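You operate a simulated robot arm through the tools that you are given. There is no shell and no other tool. Be economical: measure what you need, move in short steps, check, and stop when the job is done.

You run a simulated two-armed robot. Do the job below in one go: nothing can be reset, and whatever is moved stays where it is left.

TASK
Take the cap off the long sleeve and lay it down on the steel counter.

It is judged by the outcome, as a careful person would: the job done as asked, and still so three seconds after it is handed in. It fails if anything else is knocked over, pushed out of place, dropped, spilled or broken. A push-on lid holds only when it is set on centred and level and pressed home; a screw cap is set on level and turned clockwise until tight.

THE ROBOT
Two 7-joint arms with two-finger parallel grippers on one trunk, on a base that drives. Base frame: it is fixed to the floor where the robot stands at the start and does not move with it; the origin is under the middle of the robot, x ahead of it, y to its left, z up; the surface under the hand at the start is at about z = 860. Units: mm, rad, N and s.
The left shoulder is at the start at [64, 174, 1214], the right one opposite. With the tool pointing down near the work surface each hand reaches from about 220 to 700 mm from the robot's upright axis, wherever it stands, measured 20 degrees to its own side. Payload 3.6 kg a hand.
Tool frame (each hand has its own): the origin (TCP) lies between the finger pads and is the grasp point; the fingertips stand 30 mm ahead of it; z points along the fingers, y is the line along which they close. The gripper opens to 110 mm. The fingers are 20 mm wide and 10 mm thick; the gripper's body (48 by 112 mm) begins 55 mm behind the TCP.
Orientation is that of the tool frame in the base frame, as a unit quaternion [x, y, z, w]. With the fingers straight down and closing along the base's y, the tool's x points along the base's -x, its y along +y and its z along -z.

THE INTERFACE
- The arms move only by the tool servo_tool. It takes "left_motion", "right_motion" or both (then of equal length, played together; a hand with none holds still); each is a list of rows, each a list of 6 numbers: the shift along the tool's x, y, z in mm, then the turn, a rotation vector about the tool's x, y, z in rad. In form: [[dx, dy, dz, wx, wy, wz], ...]. A call has 1 to 12 rows; each row shifts and turns the commanded pose from where the row before left it, along the tool's axes as they then stand. "left_claw" and "right_claw" are, for a hand that has rows, the gripper command, from -1 (shut) to 1 (fully open), values between in proportion, set as the call begins (left out, the last holds). Each row takes 0.2 s and may step no farther than 50 mm and 0.15 rad from the row before; otherwise, or with a gripper value out of range, the whole call is refused. A pose out of reach is approached as far as the arm can. The call stops where the force on the tool passes 40 N (or 10 N more than at its start, if that is more) or the arm is blocked; 0.2 s more then pass. The fingers move at their own pace (about 153 mm/s each) and stop on an object; they squeeze with about 39 N. The grip force told is the motor's: it shows also when the fingers shut on nothing. Time passes only in rows, and 0.2 s behind the last, so rows that do not move let the fingers close. It gives the time, the measured TCP pose, the force on the tool (base axes), the opening and the grip force at its end, in the units of the frame above (readings bear some noise), with the torque about the TCP (base axes, N m) and any sound that the robot's microphone picked up, and new pictures: "pictures" is both (left out), scene, wrist or none (wrist: the cameras of the hands that moved).
- Cameras (640 x 400 px; columns grow to the right, rows downward): "scene" is now at [153.4, 29.4, 1393.9]; the picture's right is [0.33, -0.95, 0.00], its down [-0.48, -0.17, -0.86] and it looks along [0.82, 0.28, -0.51] (base axes); focal length 272 px, centre (320, 200). "left" rides on the left gripper at [72, -17, -103] in its tool frame; the picture's right is [0.23, 0.97, 0.00], its down [-0.76, 0.18, -0.62] and it looks along [-0.61, 0.14, 0.78] (tool axes); focal length 222 px, centre (320, 200). "right" rides on the right gripper at [72, 17, -103] in its tool frame; the picture's right is [-0.23, 0.97, 0.00], its down [-0.76, -0.18, -0.62] and it looks along [-0.61, -0.14, 0.78] (tool axes); focal length 222 px, centre (320, 200). There is no depth. A picture from a camera that has moved, and an enlarged one, comes with that camera's place and axes in the base frame and with its lens.
- raise_lower(by): slides the trunk up (or, below 0, down) by that many mm; the arms and the scene camera ride with it, the base frame stays. It gives what a move gives, with no picture.
- steer(legs): drives the robot by 1 to 6 legs, each [ahead, left, turn to the left] in mm, mm and rad, along the robot's own axes; the way and the turn of a leg run together, so that a leg with both is an arc; at most 1500 mm and 3.142 rad a leg. The arms and the cameras ride along, it lands a little off, and it stops where it bumps. It gives what a move gives, and a new picture of the scene camera.
- aim_head(pan, tilt): turns the head with the scene camera to pan (to the left, within 1.501 rad either way) and tilt (down, from -0.506 to 1.204), counted from straight ahead of the robot. It gives what a move gives, and a new picture of the scene camera.
- enlarge(camera, box): a new picture of the part [left, top, right, bottom] of that camera's present view, enlarged. It takes no simulated time.
- job_done(): hands the job in; it is judged then, once.

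Go step by step. Nothing tells you exact positions but the pictures and the camera data: compare them with the known pose of the tool, close in by small moves and look again before you grip or let go. The budget is 120 turns and 260 pictures, counting those below and the enlarged ones. Unless the task says otherwise, let go and move clear before handing in, and close with one line.

The tools are called after "Emit:" as a command line: name --argument value ..., lists and objects as JSON in quotes. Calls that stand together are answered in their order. servo_tool: Moves the arms, as the interface text tells. Its arguments: {"type":"object","properties":{"left_motion":{"type":"array","items":{"type":"array","items":{"type":"number"}}},"left_claw":{"type":"number"},"right_motion":{"type":"array","items":{"type":"array","items":{"type":"number"}}},"right_claw":{"type":"number"},"pictures":{"type":"string","enum":["both","scene","wrist","none"]}},"required":[]} The other tools are called the same way: raise_lower (by) slides the trunk up or down; steer (legs) drives the base; aim_head (pan, tilt) turns the head that bears the scene camera; enlarge (camera, box) takes an enlarged picture of a part of a camera's view; job_done () hands the job in.

At the start:

```text
time_s: 0.0
left_eef_pos: [333.7, 306.3, 1210.5]
left_tcp_rot: [0.001, 1.0, 0.0, 0.0]
left_contact_force: [0.3, 0.0, -0.5]
left_wrist_torque: [0.0, 0.0, -0.01]
left_width: 110.0
left_finger_force: 0.2
right_eef_pos: [408.4, -43.9, 1149.5]
right_tcp_rot: [0.0, 1.0, 0.0, -0.001]
right_contact_force: [0.3, -0.4, 0.4]
right_wrist_torque: [0.01, -0.02, -0.01]
right_width: 109.9
right_finger_force: 0.0
trunk travel left (down, up): [-330.0, 434.0]
robot x, y, heading: [0.0, 0.8, -0.001]
head pan, tilt: [0.333, 0.529]
```

scene: 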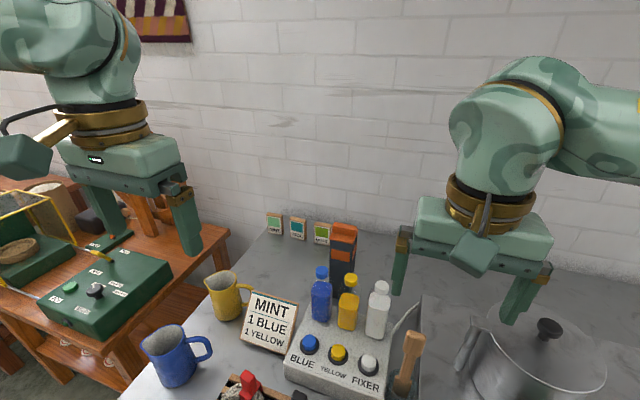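
right: 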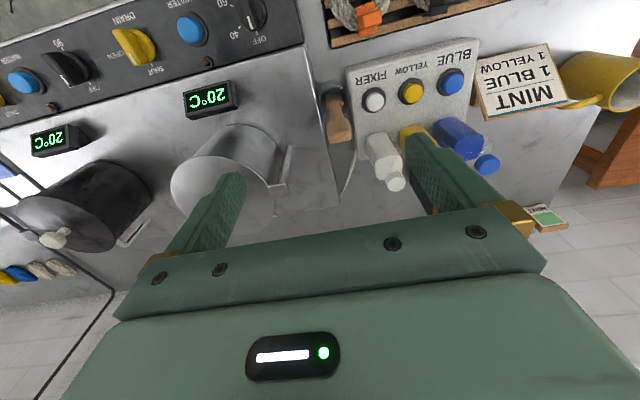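
left: 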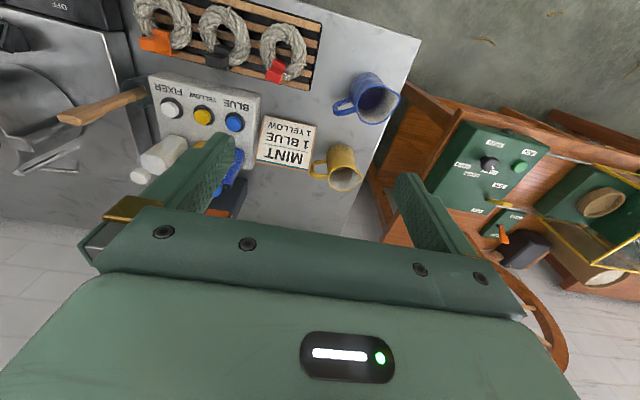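

I see a steel counter with dye bottles, mugs, a pot, and a dark, tall sleeve with an orange top behind the bottles. I'll look closer and look around for other candidates.

Emit:
enlarge --camera "scene" --box '[240, 200, 440, 400]'

Emit:
aim_head --pan -0.4 --tilt 0.7

Emit:
aim_head --pan 0.9 --tilt 0.7

```text
2.00 times, centred on (340, 300) of scene
camera zoom: at [153.4, 29.4, 1393.9], right [0.33, -0.95, 0.0], down [-0.48, -0.17, -0.86], along [0.82, 0.28, -0.51], focal length 543 px, centre (280, 0)
```

zoom: 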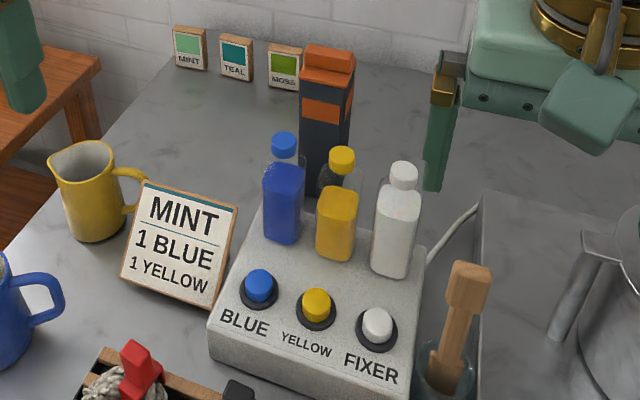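

```text
time_s: 1.1
left_eef_pos: [334.3, 305.9, 1212.0]
left_tcp_rot: [0.0, 1.0, -0.001, 0.0]
left_contact_force: [0.5, 0.4, -0.4]
left_wrist_torque: [-0.01, 0.02, 0.03]
left_width: 110.0
left_finger_force: 0.0
right_eef_pos: [409.8, -44.4, 1150.3]
right_tcp_rot: [0.0, 1.0, -0.001, -0.002]
right_contact_force: [-0.9, -0.6, 0.0]
right_wrist_torque: [-0.01, 0.01, -0.01]
right_width: 109.9
right_finger_force: 0.1
trunk travel left (down, up): [-330.0, 434.0]
robot x, y, heading: [2.6, -2.0, -0.001]
head pan, tilt: [-0.4, 0.7]
camera scene: at [146.4, -33.1, 1379.0], right [-0.39, -0.92, 0.0], down [-0.59, 0.25, -0.76], along [0.7, -0.3, -0.64], focal length 272 px, centre (320, 200)
```

scene: 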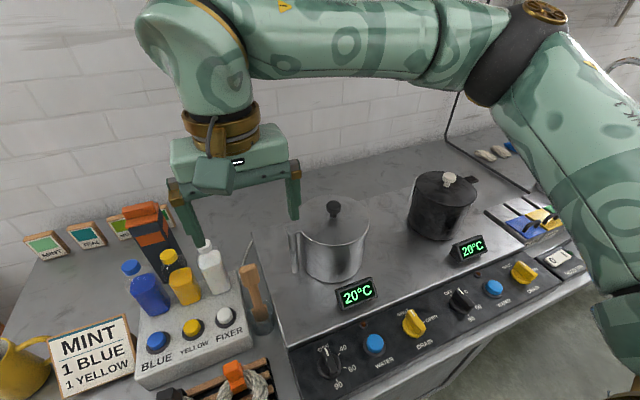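

```text
time_s: 2.6
left_eef_pos: [334.0, 306.4, 1210.1]
left_tcp_rot: [-0.001, 1.0, -0.001, 0.0]
left_contact_force: [0.2, -0.2, -0.4]
left_wrist_torque: [-0.01, 0.02, 0.02]
left_width: 109.7
left_finger_force: 0.0
right_eef_pos: [409.7, -44.8, 1150.2]
right_tcp_rot: [0.0, 1.0, 0.0, -0.001]
right_contact_force: [1.3, 0.2, 0.2]
right_wrist_torque: [0.01, 0.01, -0.03]
right_width: 110.1
right_finger_force: 0.0
trunk travel left (down, up): [-330.0, 434.0]
robot x, y, heading: [-0.2, 4.2, 0.004]
head pan, tilt: [0.901, 0.7]
camera scene: at [120.9, 66.4, 1378.9], right [0.78, -0.62, 0.0], down [-0.4, -0.5, -0.76], along [0.48, 0.6, -0.64], focal length 272 px, centre (320, 200)
```

scene: 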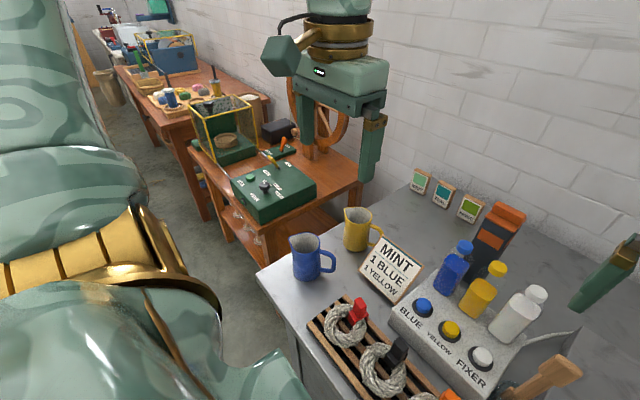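

The tall dark sleeve with the orange top looks like the target. I'll enlarge it from this angle, then another for triangulation.

Emit:
enlarge --camera "scene" --box '[440, 180, 560, 300]'

Emit:
aim_head --pan 0.2 --tilt 0.6

Emit:
enlarge --camera "scene" --box '[200, 180, 360, 340]'

```text
3.33 times, centred on (500, 240) of scene
camera zoom: at [120.9, 66.4, 1378.9], right [0.78, -0.62, 0.0], down [-0.4, -0.5, -0.76], along [0.48, 0.6, -0.64], focal length 905 px, centre (-280, 67)
```

zoom: 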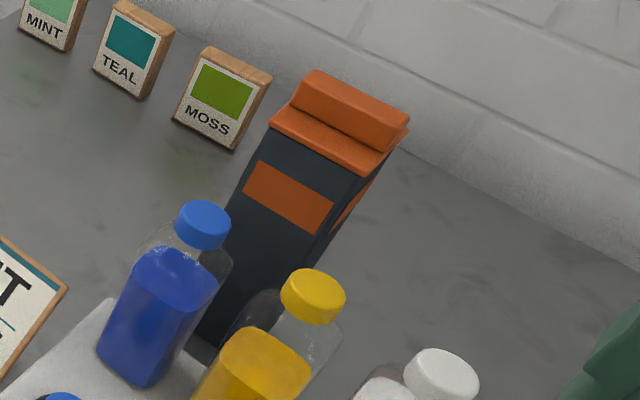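

```text
time_s: 3.6
left_eef_pos: [334.0, 306.5, 1211.1]
left_tcp_rot: [0.0, 1.0, -0.002, -0.001]
left_contact_force: [-0.5, 0.0, 0.3]
left_wrist_torque: [-0.01, -0.03, 0.03]
left_width: 109.9
left_finger_force: 0.1
right_eef_pos: [408.4, -44.1, 1150.0]
right_tcp_rot: [0.0, 1.0, 0.0, -0.001]
right_contact_force: [-0.4, 0.0, 0.0]
right_wrist_torque: [0.02, -0.01, -0.01]
right_width: 110.0
right_finger_force: 0.2
trunk travel left (down, up): [-330.0, 434.0]
robot x, y, heading: [-2.0, -0.4, -0.002]
head pan, tilt: [0.201, 0.6]
camera scene: at [154.7, 17.6, 1387.6], right [0.2, -0.98, 0.0], down [-0.55, -0.11, -0.82], along [0.81, 0.17, -0.57], focal length 272 px, centre (320, 200)
```

scene: 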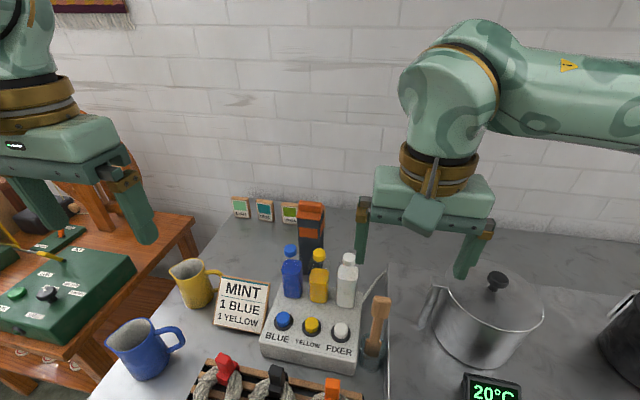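

```text
2.50 times, centred on (280, 260) of scene
camera zoom: at [154.7, 17.6, 1387.6], right [0.2, -0.98, 0.0], down [-0.55, -0.11, -0.82], along [0.81, 0.17, -0.57], focal length 679 px, centre (420, 50)
```

zoom: 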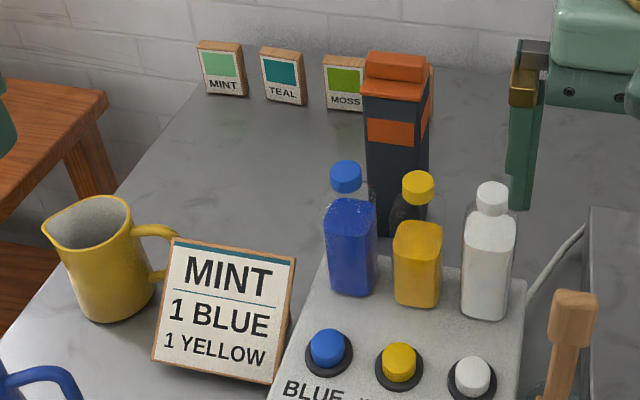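

The sleeve's cap is near (611, 165, 1015) by rough triangulation. I'll move the left hand high above and in front of it to look with its wrist camera.

Emit:
servo_tool --left_motion '[[-36, -34, 0, 0, 0, 0], [-36, -34, 0, 0, 0, 0], [-36, -34, 0, 0, 0, 0], [-36, -34, 0, 0, 0, 0], [0, 0, 0, 0, 0, 0]]' --pictures "both"

```text
time_s: 4.8
left_eef_pos: [475.8, 172.8, 1213.3]
left_tcp_rot: [-0.001, 1.0, -0.001, 0.0]
left_contact_force: [-1.0, 0.0, -0.3]
left_wrist_torque: [-0.02, -0.05, 0.04]
left_width: 110.0
left_finger_force: 0.2
right_eef_pos: [407.1, -43.5, 1151.2]
right_tcp_rot: [0.0, 1.0, 0.001, -0.001]
right_contact_force: [-0.3, -0.3, 0.4]
right_wrist_torque: [0.01, -0.03, -0.01]
right_width: 109.8
right_finger_force: 0.1
trunk travel left (down, up): [-330.0, 434.0]
robot x, y, heading: [0.2, -0.4, 0.001]
head pan, tilt: [0.201, 0.6]
camera scene: at [152.6, 17.7, 1387.9], right [0.2, -0.98, 0.0], down [-0.55, -0.11, -0.83], along [0.81, 0.16, -0.56], focal length 272 px, centre (320, 200)
camera left: at [402.6, 156.2, 1316.3], right [-0.23, 0.97, 0.0], down [0.76, 0.18, 0.62], along [0.61, 0.14, -0.78], focal length 222 px, centre (320, 200)
```

scene: 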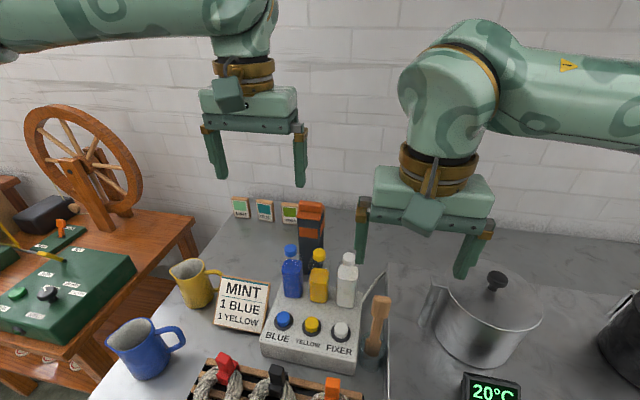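
left: 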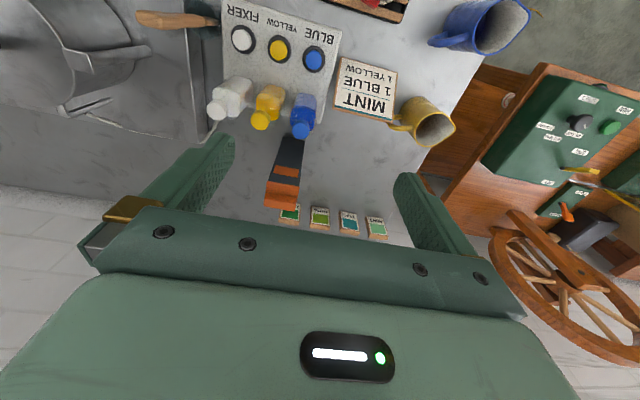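

Emit:
enlarge --camera "left" --box '[220, 90, 400, 250]'

Emit:
enlarge --camera "scene" --box '[270, 180, 350, 290]'

```text
2.50 times, centred on (310, 170) of left
camera zoom: at [402.6, 156.2, 1316.3], right [-0.23, 0.97, 0.0], down [0.76, 0.18, 0.62], along [0.61, 0.14, -0.78], focal length 555 px, centre (345, 275)
```

zoom: 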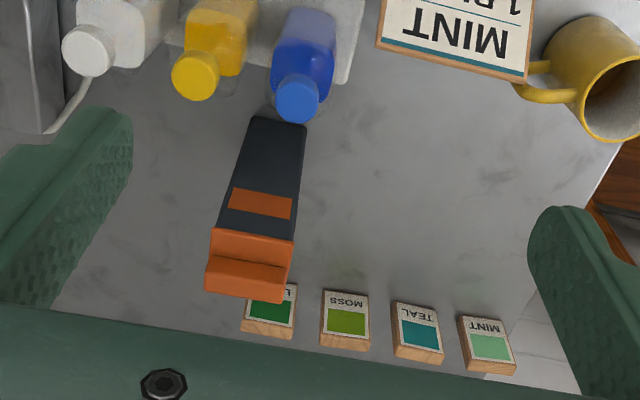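

```text
3.64 times, centred on (310, 235) of scene
camera zoom: at [152.6, 17.7, 1387.9], right [0.2, -0.98, 0.0], down [-0.55, -0.11, -0.83], along [0.81, 0.16, -0.56], focal length 988 px, centre (356, 73)
```

zoom: 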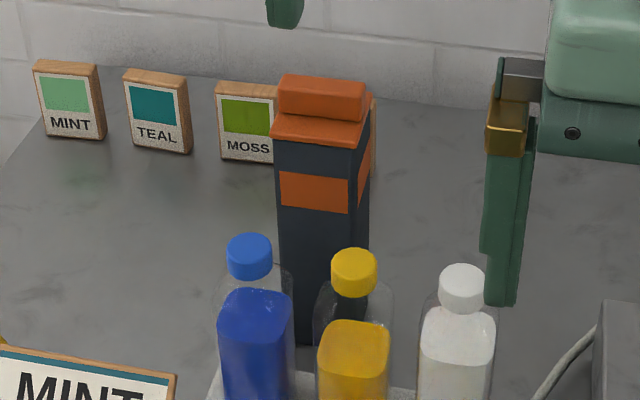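

The sleeve stands upright at about x 607–650, y 121–169. I'll go closer for a more accurate reading of the cap.

Emit:
servo_tool --left_motion '[[-40, -13, 20, 0, 0, 0], [-34, -13, 20, 0, 0, 0], [0, 0, 0, 0, 0, 0]]' --pictures "none"

Emit:
enlarge --camera "left" --box '[220, 100, 400, 260]'

Emit:
enlarge --camera "scene" --box '[240, 150, 380, 290]'

```text
time_s: 5.6
left_eef_pos: [488.7, 171.5, 1207.0]
left_tcp_rot: [-0.001, 1.0, -0.001, 0.0]
left_contact_force: [-0.7, -0.2, 1.0]
left_wrist_torque: [0.05, 0.06, 0.03]
left_width: 110.1
left_finger_force: 0.0
left hand out of reach, approached as far as the arm can: row 1, 2
right_eef_pos: [409.8, -45.1, 1147.6]
right_tcp_rot: [0.0, 1.0, 0.0, 0.0]
right_contact_force: [0.5, -0.3, 0.4]
right_wrist_torque: [0.01, 0.01, 0.03]
right_width: 110.0
right_finger_force: 0.1
trunk travel left (down, up): [-330.0, 434.0]
robot x, y, heading: [-0.1, -3.0, 0.005]
head pan, tilt: [0.201, 0.6]
```

```text
2.50 times, centred on (310, 180) of left
camera zoom: at [415.5, 153.1, 1310.1], right [-0.23, 0.97, 0.0], down [0.76, 0.18, 0.62], along [0.61, 0.14, -0.78], focal length 555 px, centre (345, 250)
```

zoom: 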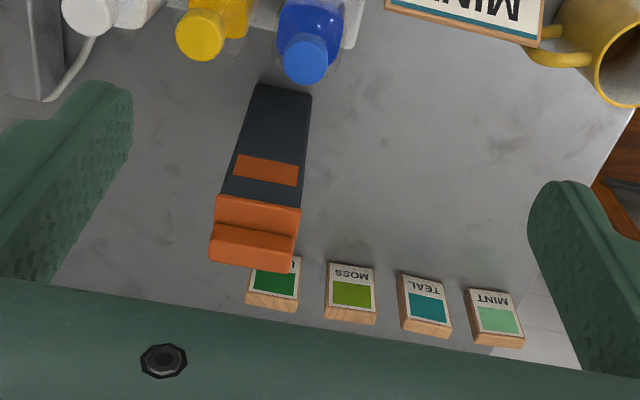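

```text
2.86 times, centred on (310, 220) of scene
camera zoom: at [155.5, 17.5, 1387.4], right [0.2, -0.98, 0.0], down [-0.55, -0.11, -0.82], along [0.81, 0.16, -0.57], focal length 776 px, centre (349, 143)
```

zoom: 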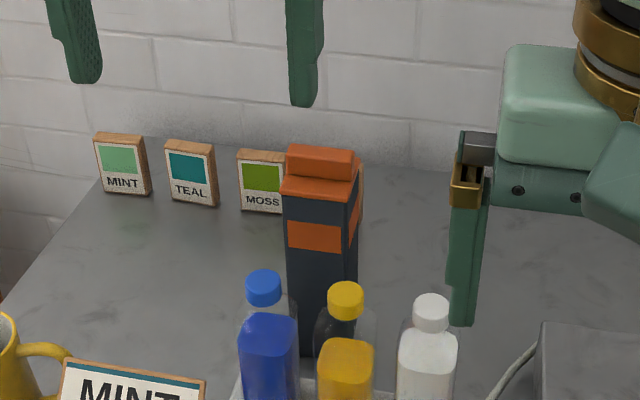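

The left arm is at its reach limit at this height, so I'll raise the trunk by 150 mm and bring the hand back down by the same amount.

Emit:
raise_lower --by 150

Emit:
servo_tool --left_motion '[[0, 0, 45, 0, 0, 0], [0, 0, 45, 0, 0, 0], [-10, -3, 45, 0, 0, 0], [-40, -13, 45, 0, 0, 0], [-10, -4, 20, 0, 0, 0], [0, 0, 0, 0, 0, 0]]' --pictures "both"

Emit:
enlarge --camera "left" --box '[220, 100, 400, 260]'

Emit:
enlarge --camera "scene" --box '[240, 180, 380, 320]'

```text
time_s: 7.4
left_eef_pos: [461.3, 170.6, 1383.9]
left_tcp_rot: [0.0, 0.999, 0.0, 0.033]
left_contact_force: [-0.5, 0.1, 0.5]
left_wrist_torque: [0.02, -0.01, 0.02]
left_width: 110.1
left_finger_force: 0.2
right_eef_pos: [410.2, -44.7, 1299.3]
right_tcp_rot: [0.001, 1.0, 0.0, -0.001]
right_contact_force: [1.3, 0.8, 0.9]
right_wrist_torque: [0.03, 0.0, -0.01]
right_width: 109.9
right_finger_force: 0.1
trunk travel left (down, up): [-480.0, 284.0]
robot x, y, heading: [-0.7, 1.9, -0.002]
head pan, tilt: [0.201, 0.6]
```

```text
refused: row 4 steps farther than a row can; nothing moved
```

```text
2.50 times, centred on (310, 180) of left
camera zoom: at [383.3, 153.3, 1482.4], right [-0.23, 0.97, -0.02], down [0.72, 0.18, 0.67], along [0.66, 0.14, -0.74], focal length 555 px, centre (345, 250)
```

zoom: 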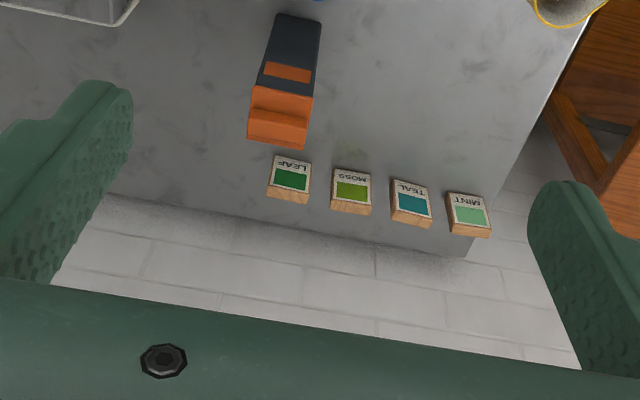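

```text
2.86 times, centred on (310, 250) of scene
camera zoom: at [114.5, 17.5, 1538.9], right [0.2, -0.98, 0.0], down [-0.55, -0.11, -0.82], along [0.81, 0.16, -0.57], focal length 776 px, centre (349, 57)
```

zoom: 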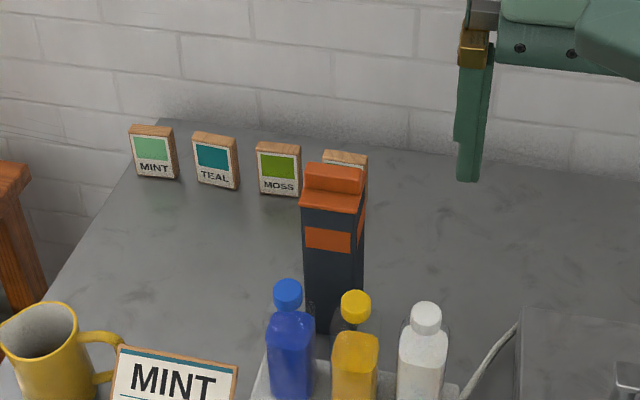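

The trunk is up. Now I bring the left hand down and forward in smaller steps.

Emit:
servo_tool --left_motion '[[0, 0, 45, 0, 0, 0], [0, 0, 45, 0, 0, 0], [-20, -3, 40, 0, 0, 0], [-25, -8, 40, 0, 0, 0], [-20, -8, 20, 0, 0, 0], [0, 0, 0, 0, 0, 0]]' --pictures "scene"

Emit:
enlarge --camera "left" --box '[220, 100, 400, 260]'

```text
time_s: 8.8
left_eef_pos: [505.8, 188.8, 1207.6]
left_tcp_rot: [0.0, 0.999, -0.001, 0.033]
left_contact_force: [-0.6, 1.0, 0.0]
left_wrist_torque: [0.0, 0.02, -0.03]
left_width: 110.0
left_finger_force: 0.1
left hand out of reach, approached as far as the arm can: row 4, 5
right_eef_pos: [409.6, -43.3, 1299.5]
right_tcp_rot: [0.0, 1.0, 0.0, 0.0]
right_contact_force: [-0.7, -0.3, -0.1]
right_wrist_torque: [0.02, -0.01, -0.01]
right_width: 110.0
right_finger_force: 0.1
trunk travel left (down, up): [-480.0, 284.0]
robot x, y, heading: [-2.7, 2.9, -0.005]
head pan, tilt: [0.201, 0.6]
camera scene: at [114.2, 17.3, 1539.0], right [0.2, -0.98, 0.0], down [-0.55, -0.11, -0.82], along [0.81, 0.16, -0.57], focal length 272 px, centre (320, 200)
```

scene: 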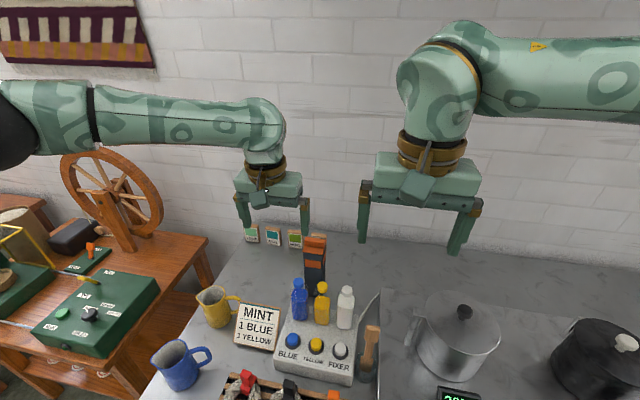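

```text
2.50 times, centred on (310, 180) of left
camera zoom: at [425.8, 171.6, 1305.9], right [-0.23, 0.97, -0.02], down [0.72, 0.18, 0.67], along [0.66, 0.14, -0.74], focal length 555 px, centre (345, 250)
```

zoom: 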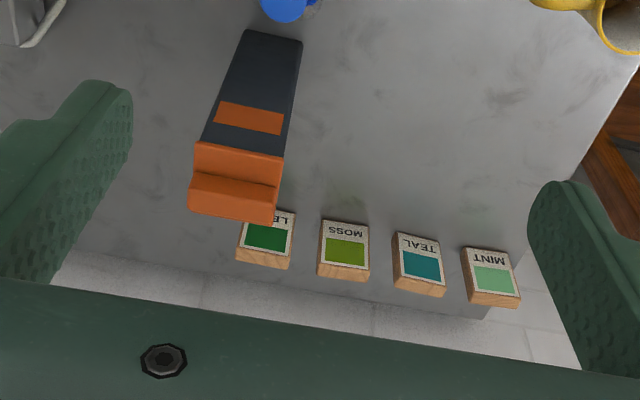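

Reach is still short, so driving a bit closer may be better. I'll look down to see the clearance between base and counter.

Emit:
aim_head --pan 0.2 --tilt 1.2

Emit:
aim_head --pan -0.5 --tilt 1.2

```text
time_s: 9.8
left_eef_pos: [505.6, 188.5, 1207.1]
left_tcp_rot: [0.001, 0.999, -0.002, 0.033]
left_contact_force: [-0.1, -0.5, -0.4]
left_wrist_torque: [0.0, -0.01, -0.01]
left_width: 110.0
left_finger_force: 0.1
right_eef_pos: [409.3, -44.3, 1299.7]
right_tcp_rot: [0.0, 1.0, 0.0, -0.001]
right_contact_force: [0.5, 0.6, 0.1]
right_wrist_torque: [-0.03, 0.0, 0.0]
right_width: 109.7
right_finger_force: 0.2
trunk travel left (down, up): [-480.0, 284.0]
robot x, y, heading: [1.9, 0.1, 0.003]
head pan, tilt: [0.201, 1.201]
camera scene: at [82.5, 10.9, 1494.5], right [0.2, -0.98, 0.0], down [-0.91, -0.19, -0.36], along [0.36, 0.07, -0.93], focal length 272 px, centre (320, 200)
```

scene: 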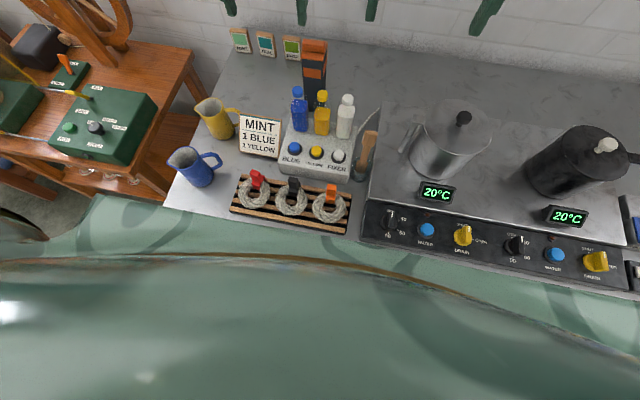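

```text
time_s: 10.8
left_eef_pos: [504.2, 188.7, 1207.9]
left_tcp_rot: [0.0, 0.999, -0.002, 0.033]
left_contact_force: [0.1, -0.2, 0.2]
left_wrist_torque: [-0.01, -0.01, -0.01]
left_width: 109.9
left_finger_force: 0.1
right_eef_pos: [409.5, -44.0, 1299.0]
right_tcp_rot: [0.0, 1.0, 0.0, -0.001]
right_contact_force: [-0.8, -0.1, -0.4]
right_wrist_torque: [0.0, 0.01, -0.01]
right_width: 109.8
right_finger_force: 0.1
trunk travel left (down, up): [-480.0, 284.0]
robot x, y, heading: [0.8, 4.0, -0.005]
head pan, tilt: [-0.499, 1.201]
camera scene: at [76.7, -26.9, 1494.4], right [-0.48, -0.88, 0.0], down [-0.82, 0.45, -0.36], along [0.32, -0.17, -0.93], focal length 272 px, centre (320, 200)
```

scene: 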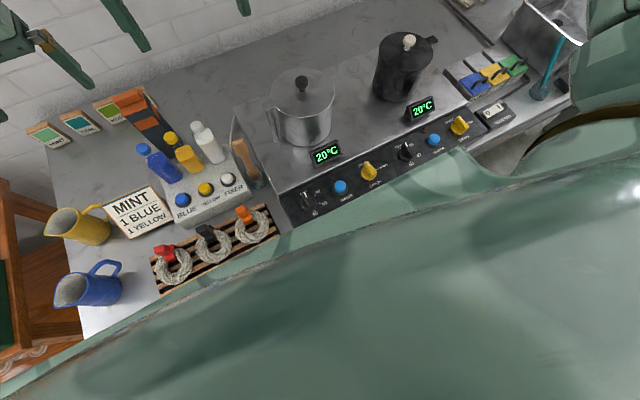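

The counter edge is right against the robot, so instead of driving I'll tilt the left tool forward (fingers pointing forward-down), which frees up reach.

Emit:
servo_tool --left_motion '[[20, -10, 0, 0, -0.13, 0], [0, -10, 0, 0, -0.13, 0], [0, -10, 0, 0, -0.13, 0], [0, 0, 0, 0, 0, 0]]' --pictures "wrist"

Emit:
aim_head --pan 0.25 --tilt 0.7

```text
time_s: 11.8
left_eef_pos: [484.3, 157.0, 1206.3]
left_tcp_rot: [0.0, 0.974, 0.0, 0.226]
left_contact_force: [-0.4, 0.7, -0.6]
left_wrist_torque: [0.03, 0.04, 0.03]
left_width: 110.1
left_finger_force: 0.1
right_eef_pos: [409.5, -44.4, 1299.9]
right_tcp_rot: [0.0, 1.0, 0.001, -0.001]
right_contact_force: [-0.1, 0.5, 0.2]
right_wrist_torque: [-0.01, 0.0, -0.01]
right_width: 109.9
right_finger_force: 0.0
trunk travel left (down, up): [-480.0, 284.0]
robot x, y, heading: [-1.2, 3.8, 0.002]
head pan, tilt: [-0.499, 1.201]
camera left: at [373.0, 140.3, 1266.8], right [-0.2, 0.97, -0.1], down [0.41, 0.18, 0.89], along [0.89, 0.14, -0.44], focal length 222 px, centre (320, 200)
```

left: 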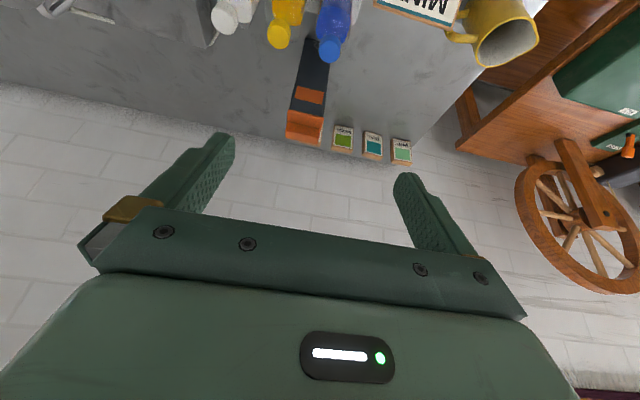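

```text
time_s: 12.9
left_eef_pos: [484.0, 157.1, 1206.0]
left_tcp_rot: [0.0, 0.974, -0.001, 0.225]
left_contact_force: [0.6, 0.1, 0.0]
left_wrist_torque: [0.04, 0.0, -0.01]
left_width: 109.9
left_finger_force: 0.1
right_eef_pos: [409.0, -44.3, 1298.9]
right_tcp_rot: [0.0, 1.0, 0.0, 0.0]
right_contact_force: [0.0, 0.4, 1.0]
right_wrist_torque: [-0.01, 0.02, -0.04]
right_width: 109.9
right_finger_force: 0.1
trunk travel left (down, up): [-480.0, 284.0]
robot x, y, heading: [-0.7, -1.7, -0.001]
head pan, tilt: [0.25, 0.7]
camera scene: at [109.9, 20.7, 1530.3], right [0.25, -0.97, 0.0], down [-0.63, -0.16, -0.76], along [0.74, 0.19, -0.64], focal length 272 px, centre (320, 200)
```

scene: 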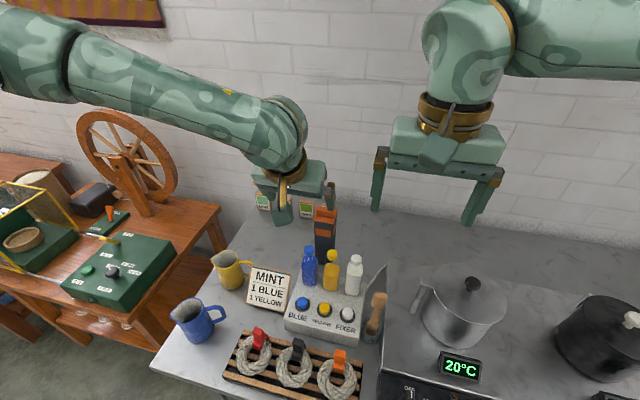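

The tilt worked (26° forward). Now I approach to a viewing pose in front of and above the cap.

Emit:
servo_tool --left_motion '[[-10, -4, 37, 0, 0, 0], [-10, -4, 37, 0, 0, 0], [-10, -4, 36, 0, 0, 0], [0, 0, 0, 0, 0, 0]]' --pictures "wrist"

Emit:
enlarge --camera "scene" --box '[240, 150, 380, 290]'

Emit:
enlarge --camera "left" --box '[220, 40, 400, 220]'

```text
time_s: 13.9
left_eef_pos: [532.8, 189.5, 1143.5]
left_tcp_rot: [0.0, 0.974, -0.001, 0.226]
left_contact_force: [-0.4, -1.1, 1.1]
left_wrist_torque: [-0.02, 0.01, -0.01]
left_width: 110.0
left_finger_force: 0.1
left hand out of reach, approached as far as the arm can: row 2, 3
right_eef_pos: [409.2, -44.2, 1299.2]
right_tcp_rot: [0.0, 1.0, 0.0, 0.0]
right_contact_force: [0.2, -0.4, -0.1]
right_wrist_torque: [-0.01, 0.02, -0.03]
right_width: 110.0
right_finger_force: 0.1
trunk travel left (down, up): [-480.0, 284.0]
robot x, y, heading: [-0.9, -2.0, 0.002]
head pan, tilt: [0.25, 0.7]
camera left: at [421.6, 172.4, 1204.7], right [-0.2, 0.97, -0.1], down [0.41, 0.18, 0.89], along [0.89, 0.14, -0.44], focal length 222 px, centre (320, 200)
```

left: 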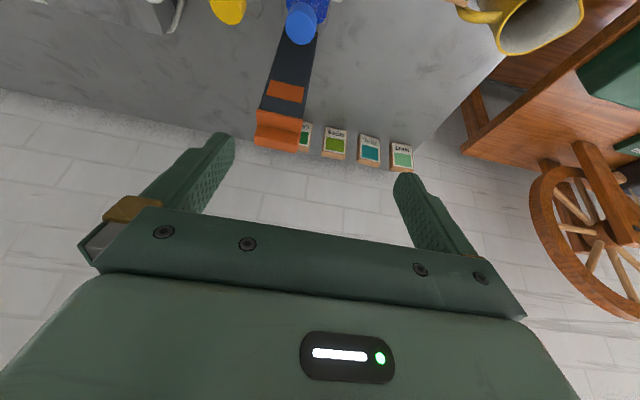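

```text
2.86 times, centred on (310, 220) of scene
camera zoom: at [110.0, 20.6, 1530.4], right [0.25, -0.97, 0.0], down [-0.62, -0.16, -0.76], along [0.74, 0.19, -0.64], focal length 776 px, centre (349, 143)
```

zoom: 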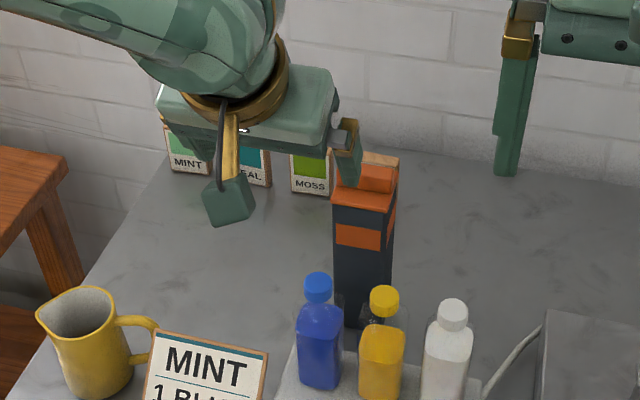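

```text
2.22 times, centred on (310, 130) of left
camera zoom: at [421.6, 172.4, 1204.7], right [-0.2, 0.97, -0.1], down [0.41, 0.18, 0.89], along [0.89, 0.14, -0.44], focal length 494 px, centre (342, 356)
```

zoom: 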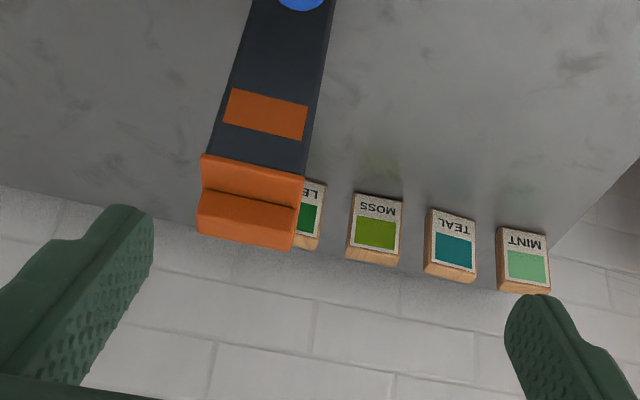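

The arm seems limited in the inward direction rather than by length, so turning the robot a bit to the right puts the sleeve at the left arm's favoured bearing. All held heights are clear of the objects.

Emit:
servo_tool --left_motion '[[20, 0, -40, 0, 0, 0], [20, 0, -30, 0, 0, 0], [0, 0, 0, 0, 0, 0]]' --pictures "none"

Emit:
steer --legs '[[0, 0, -0.28]]'

```text
time_s: 14.8
left_eef_pos: [464.4, 185.6, 1188.9]
left_tcp_rot: [0.0, 0.974, 0.0, 0.225]
left_contact_force: [1.0, -0.6, -0.5]
left_wrist_torque: [-0.02, -0.02, -0.01]
left_width: 110.0
left_finger_force: 0.1
right_eef_pos: [410.1, -44.5, 1299.6]
right_tcp_rot: [0.0, 1.0, 0.0, -0.001]
right_contact_force: [0.1, 0.2, 0.2]
right_wrist_torque: [-0.01, 0.02, 0.0]
right_width: 110.1
right_finger_force: 0.0
trunk travel left (down, up): [-480.0, 284.0]
robot x, y, heading: [-5.9, 3.0, -0.001]
head pan, tilt: [0.25, 0.7]
```

```text
time_s: 16.1
left_eef_pos: [497.2, 55.3, 1190.6]
left_tcp_rot: [0.131, 0.966, -0.031, 0.223]
left_contact_force: [0.0, -0.2, -0.5]
left_wrist_torque: [-0.01, 0.0, -0.02]
left_width: 110.1
left_finger_force: 0.0
right_eef_pos: [382.2, -151.1, 1299.6]
right_tcp_rot: [0.134, 0.991, 0.0, -0.001]
right_contact_force: [-0.3, -1.6, 0.2]
right_wrist_torque: [0.01, -0.04, 0.0]
right_width: 110.2
right_finger_force: 0.1
trunk travel left (down, up): [-480.0, 284.0]
robot x, y, heading: [-0.7, -0.2, -0.272]
head pan, tilt: [0.25, 0.7]
camera scene: at [111.4, -9.0, 1530.4], right [-0.02, -1.0, 0.0], down [-0.64, 0.01, -0.76], along [0.76, -0.02, -0.64], focal length 272 px, centre (320, 200)
```

scene: 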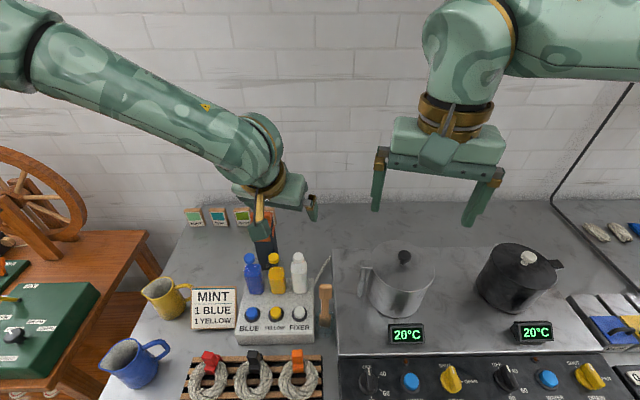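

Turned by 0.27 rad. Now I yaw the left hand back to align with the sleeve and move it to in front of the cap.

Emit:
servo_tool --left_motion '[[0, 0, 0, -0.06, 0, -0.121], [0, 0, 0, -0.06, 0, -0.121], [-11, 30, 13, 0, 0, 0], [-11, 30, 13, 0, 0, 0], [-12, 30, 13, 0, 0, 0], [0, 0, 0, 0, 0, 0]]' --pictures "wrist"

Emit:
enlarge --camera "left" --box '[220, 40, 400, 220]'

```text
time_s: 17.4
left_eef_pos: [546.3, 144.1, 1169.1]
left_tcp_rot: [0.0, 0.974, 0.0, 0.225]
left_contact_force: [-0.7, 0.3, 1.0]
left_wrist_torque: [-0.01, -0.03, -0.01]
left_width: 110.1
left_finger_force: 0.1
right_eef_pos: [382.7, -152.1, 1300.4]
right_tcp_rot: [0.134, 0.991, 0.001, -0.001]
right_contact_force: [0.4, 0.1, 0.4]
right_wrist_torque: [-0.01, 0.01, 0.0]
right_width: 109.9
right_finger_force: 0.0
trunk travel left (down, up): [-480.0, 284.0]
robot x, y, heading: [0.2, 2.7, -0.27]
head pan, tilt: [0.25, 0.7]
camera left: at [434.9, 126.9, 1230.3], right [-0.21, 0.97, -0.1], down [0.41, 0.18, 0.89], along [0.89, 0.14, -0.44], focal length 222 px, centre (320, 200)
```

left: 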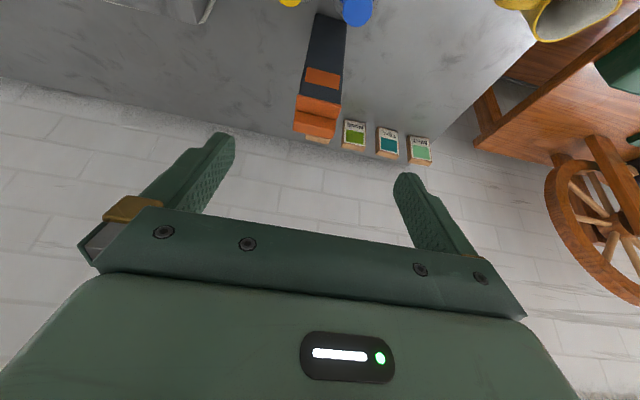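

```text
2.22 times, centred on (310, 130) of left
camera zoom: at [434.9, 126.9, 1230.3], right [-0.21, 0.97, -0.1], down [0.41, 0.18, 0.89], along [0.89, 0.14, -0.44], focal length 494 px, centre (342, 356)
```

zoom: 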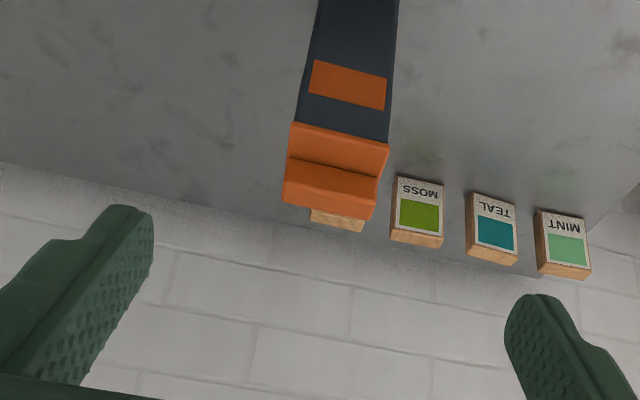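

The cap is about 49 mm wide in y (117–167), front at x≈613, lower edge z≈1022. I'll move to a hover pose straddling it high and check.

Emit:
servo_tool --left_motion '[[-8, 0, 36, 0, 0, 0], [-8, -1, 35, 0, 0, 0], [-9, -1, 35, 0, 0, 0], [0, 0, 0, 0, 0, 0]]' --pictures "both"

Emit:
enlarge --camera "left" --box '[200, 40, 440, 220]'

Emit:
enlarge --camera "scene" --box '[180, 160, 340, 320]'

```text
time_s: 18.4
left_eef_pos: [611.8, 144.6, 1083.6]
left_tcp_rot: [0.0, 0.974, 0.0, 0.225]
left_contact_force: [-0.8, -0.9, -0.6]
left_wrist_torque: [-0.02, 0.04, -0.01]
left_width: 109.8
left_finger_force: 0.1
right_eef_pos: [381.4, -151.7, 1300.3]
right_tcp_rot: [0.134, 0.991, 0.0, 0.0]
right_contact_force: [0.3, -0.6, -0.6]
right_wrist_torque: [-0.02, 0.0, -0.03]
right_width: 109.8
right_finger_force: 0.1
trunk travel left (down, up): [-480.0, 284.0]
robot x, y, heading: [-0.2, 3.8, -0.266]
head pan, tilt: [0.25, 0.7]
camera scene: at [110.9, -9.1, 1530.5], right [-0.02, -1.0, 0.0], down [-0.64, 0.01, -0.76], along [0.76, -0.02, -0.64], focal length 272 px, centre (320, 200)
camera left: at [500.9, 127.9, 1145.7], right [-0.2, 0.97, -0.1], down [0.41, 0.18, 0.89], along [0.89, 0.14, -0.44], focal length 222 px, centre (320, 200)
```

scene: 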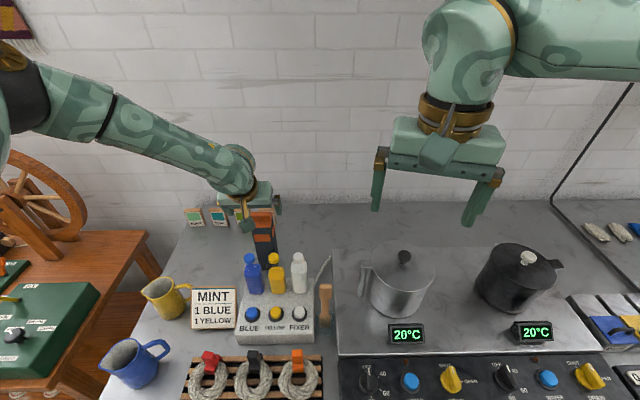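
left: 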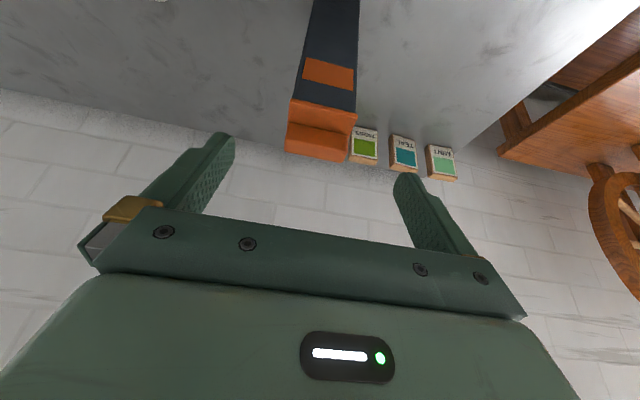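

```text
2.22 times, centred on (320, 130) of left
camera zoom: at [500.9, 127.9, 1145.7], right [-0.2, 0.97, -0.1], down [0.41, 0.18, 0.89], along [0.89, 0.14, -0.44], focal length 494 px, centre (320, 356)
```

zoom: 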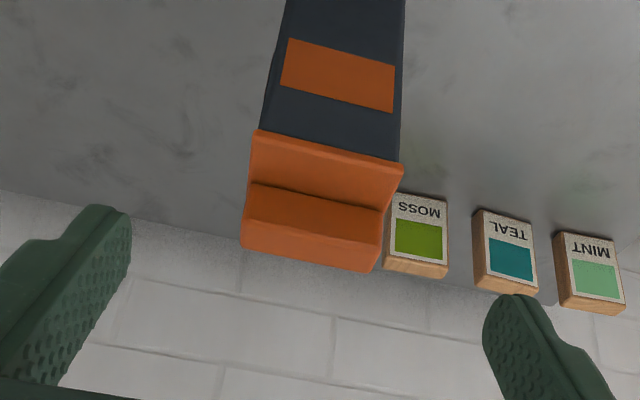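

```text
2.50 times, centred on (260, 240) of scene
camera zoom: at [110.9, -9.1, 1530.5], right [-0.02, -1.0, 0.0], down [-0.64, 0.01, -0.76], along [0.76, -0.02, -0.64], focal length 679 px, centre (470, 100)
```

zoom: 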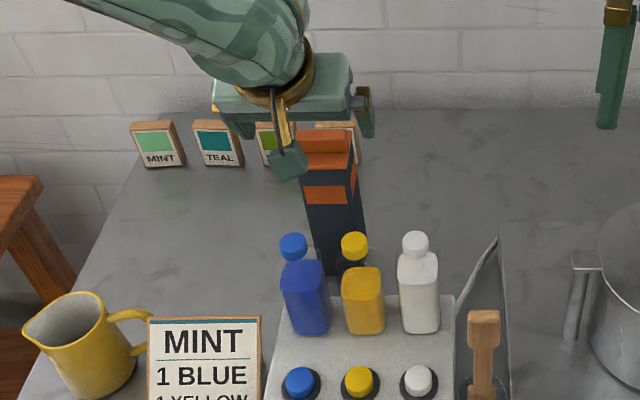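

The estimate holds around y-centre 142, with some depth uncertainty. I descend along the tool axis about 40 mm with the fingers straddling the cap.

Emit:
servo_tool --left_motion '[[0, -1, 15, 0, 0, 0], [0, -1, 15, 0, 0, 0], [0, 0, 12, 0, 0, 0], [0, 0, 0, 0, 0, 0]]' --pictures "wrist"

Emit:
enlarge --camera "left" --box '[200, 40, 440, 220]'

Emit:
enlarge --camera "scene" --box '[200, 170, 320, 290]'

```text
time_s: 19.4
left_eef_pos: [616.4, 157.0, 1070.6]
left_tcp_rot: [0.0, 0.974, 0.0, 0.225]
left_contact_force: [0.1, 0.0, 0.5]
left_wrist_torque: [-0.02, -0.03, -0.01]
left_width: 110.1
left_finger_force: 0.1
left hand out of reach, approached as far as the arm can: row 1, 2, 3
right_eef_pos: [382.7, -150.4, 1298.4]
right_tcp_rot: [0.134, 0.991, -0.001, -0.002]
right_contact_force: [-0.2, -0.3, -0.4]
right_wrist_torque: [0.01, -0.03, 0.03]
right_width: 109.9
right_finger_force: 0.0
trunk travel left (down, up): [-480.0, 284.0]
robot x, y, heading: [-0.1, 1.1, -0.27]
head pan, tilt: [0.25, 0.7]
camera left: at [505.5, 139.9, 1130.8], right [-0.2, 0.97, -0.1], down [0.41, 0.18, 0.89], along [0.89, 0.14, -0.44], focal length 222 px, centre (320, 200)
```

left: 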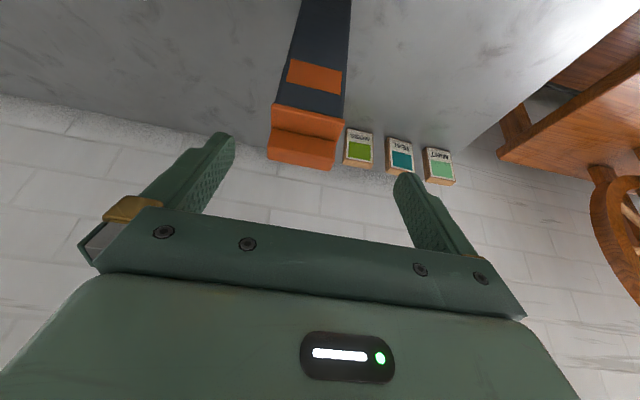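

```text
2.22 times, centred on (320, 130) of left
camera zoom: at [505.5, 139.9, 1130.8], right [-0.2, 0.97, -0.1], down [0.41, 0.18, 0.89], along [0.89, 0.14, -0.44], focal length 494 px, centre (320, 356)
```

zoom: 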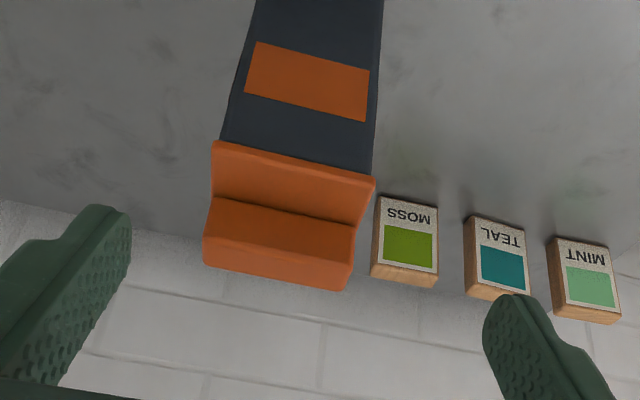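

```text
3.33 times, centred on (260, 230) of scene
camera zoom: at [111.5, -9.1, 1530.4], right [-0.02, -1.0, 0.0], down [-0.64, 0.01, -0.76], along [0.76, -0.02, -0.64], focal length 905 px, centre (520, 100)
```

zoom: 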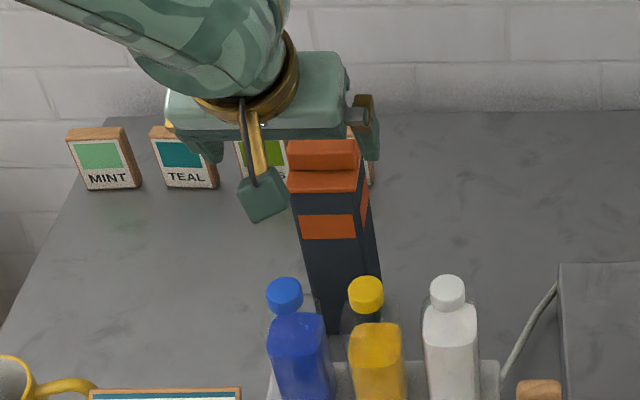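

The arm again hits its limit just short of the cap. I'll back off slightly, and check free space on the right before turning further.

Emit:
servo_tool --left_motion '[[0, 0, -40, 0, 0, 0], [0, 0, -40, 0, 0, 0], [0, 0, 0, 0, 0, 0]]' --pictures "none"

Emit:
aim_head --pan -1.4 --tilt 0.6

Emit:
aim_head --pan 1.2 --tilt 1.1

```text
time_s: 20.2
left_eef_pos: [582.9, 158.1, 1141.2]
left_tcp_rot: [-0.001, 0.974, 0.0, 0.226]
left_contact_force: [0.1, 0.4, -0.5]
left_wrist_torque: [0.0, 0.02, 0.01]
left_width: 110.1
left_finger_force: 0.0
right_eef_pos: [383.5, -150.9, 1298.0]
right_tcp_rot: [0.134, 0.991, 0.0, -0.001]
right_contact_force: [0.7, -1.0, 0.6]
right_wrist_torque: [0.01, 0.01, 0.01]
right_width: 110.2
right_finger_force: 0.0
trunk travel left (down, up): [-480.0, 284.0]
robot x, y, heading: [1.4, -2.8, -0.272]
head pan, tilt: [0.25, 0.7]
```

```text
time_s: 21.9
left_eef_pos: [584.0, 157.4, 1140.2]
left_tcp_rot: [-0.001, 0.974, 0.001, 0.225]
left_contact_force: [-0.6, -0.1, -0.4]
left_wrist_torque: [0.0, -0.01, -0.02]
left_width: 110.1
left_finger_force: 0.2
right_eef_pos: [383.3, -151.8, 1300.1]
right_tcp_rot: [0.133, 0.991, 0.0, -0.001]
right_contact_force: [0.0, 0.3, -1.0]
right_wrist_torque: [0.05, 0.01, 0.01]
right_width: 110.1
right_finger_force: 0.1
trunk travel left (down, up): [-480.0, 284.0]
robot x, y, heading: [0.3, 1.0, -0.272]
head pan, tilt: [-1.4, 0.6]
camera scene: at [18.0, -95.2, 1539.1], right [-1.0, 0.1, 0.0], down [0.05, 0.56, -0.83], along [-0.08, -0.82, -0.56], focal length 272 px, centre (320, 200)
```

scene: 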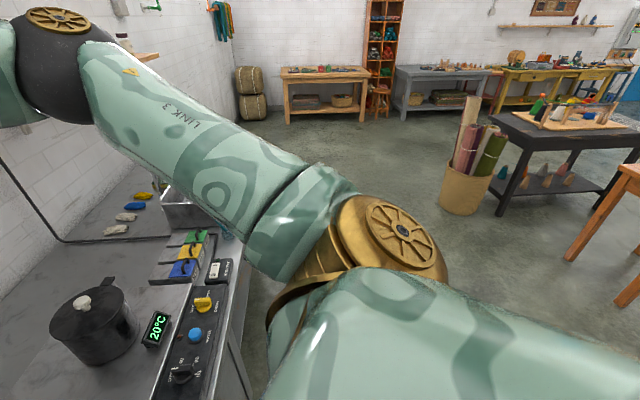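

```text
time_s: 24.3
left_eef_pos: [584.0, 157.8, 1140.6]
left_tcp_rot: [0.0, 0.974, 0.0, 0.225]
left_contact_force: [-0.4, -0.1, 0.4]
left_wrist_torque: [0.0, -0.02, -0.02]
left_width: 110.1
left_finger_force: 0.0
right_eef_pos: [382.5, -150.5, 1299.1]
right_tcp_rot: [0.134, 0.991, 0.0, -0.001]
right_contact_force: [0.6, 0.3, -0.2]
right_wrist_torque: [0.02, 0.06, -0.01]
right_width: 110.0
right_finger_force: 0.0
trunk travel left (down, up): [-480.0, 284.0]
robot x, y, heading: [4.4, 1.1, -0.274]
head pan, tilt: [1.201, 1.1]
camera scene: at [64.3, 43.4, 1500.4], right [0.8, -0.6, 0.0], down [-0.53, -0.71, -0.45], along [0.27, 0.36, -0.89], focal length 272 px, centre (320, 200)
```

scene: 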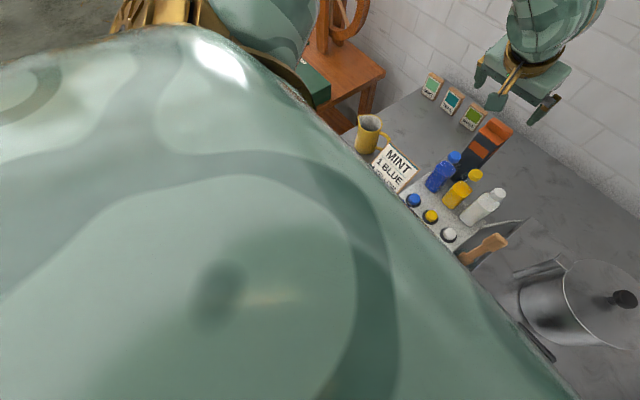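

The space on the right is free. I turn the robot another 0.3 rad to the right and re-aim the head.

Emit:
steer --legs '[[0, 0, -0.3]]'

Emit:
aim_head --pan 0.75 --tilt 0.75

```text
time_s: 25.7
left_eef_pos: [603.6, -25.2, 1141.5]
left_tcp_rot: [0.148, 0.963, -0.034, 0.222]
left_contact_force: [0.6, 0.5, -0.7]
left_wrist_torque: [0.01, 0.01, 0.02]
left_width: 110.2
left_finger_force: 0.0
right_eef_pos: [319.8, -259.2, 1299.8]
right_tcp_rot: [0.284, 0.959, 0.001, -0.001]
right_contact_force: [-0.1, -0.1, 0.1]
right_wrist_torque: [-0.01, 0.02, 0.0]
right_width: 109.9
right_finger_force: 0.1
trunk travel left (down, up): [-480.0, 284.0]
robot x, y, heading: [-3.2, 3.1, -0.577]
head pan, tilt: [1.201, 1.1]
camera scene: at [74.4, 22.3, 1500.4], right [0.59, -0.81, 0.0], down [-0.72, -0.52, -0.45], along [0.37, 0.27, -0.89], focal length 272 px, centre (320, 200)
```

scene: 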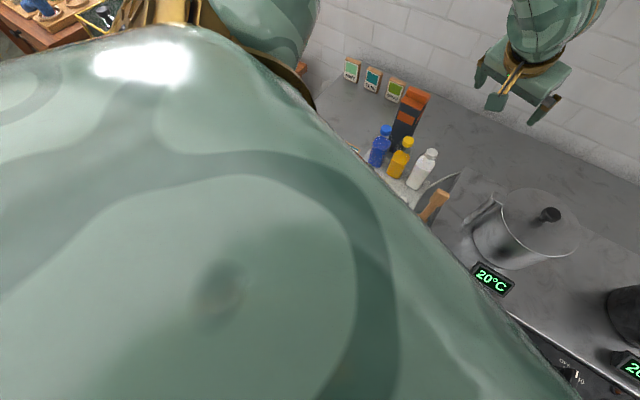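

```text
time_s: 26.6
left_eef_pos: [604.1, -25.3, 1140.6]
left_tcp_rot: [0.147, 0.963, -0.034, 0.223]
left_contact_force: [0.1, 0.1, 0.7]
left_wrist_torque: [0.02, -0.04, -0.04]
left_width: 110.1
left_finger_force: 0.1
right_eef_pos: [318.7, -259.6, 1300.0]
right_tcp_rot: [0.283, 0.959, 0.0, -0.001]
right_contact_force: [0.4, -0.7, -0.4]
right_wrist_torque: [0.06, 0.01, -0.02]
right_width: 110.2
right_finger_force: 0.0
trunk travel left (down, up): [-480.0, 284.0]
robot x, y, heading: [-0.2, -4.2, -0.579]
head pan, tilt: [0.75, 0.75]
camera scene: at [104.9, 0.0, 1526.1], right [0.18, -0.98, 0.0], down [-0.67, -0.12, -0.73], along [0.72, 0.13, -0.68], focal length 272 px, centre (320, 200)
```

scene: 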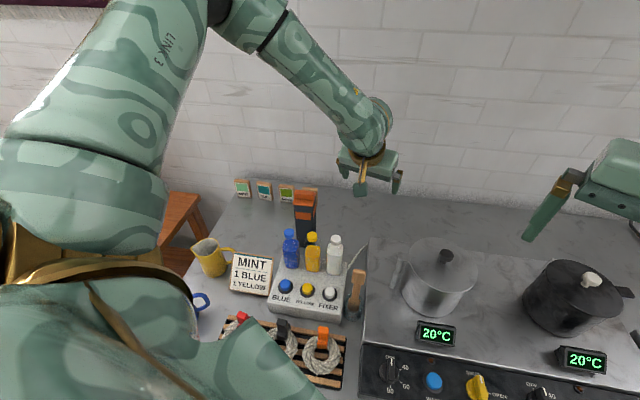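

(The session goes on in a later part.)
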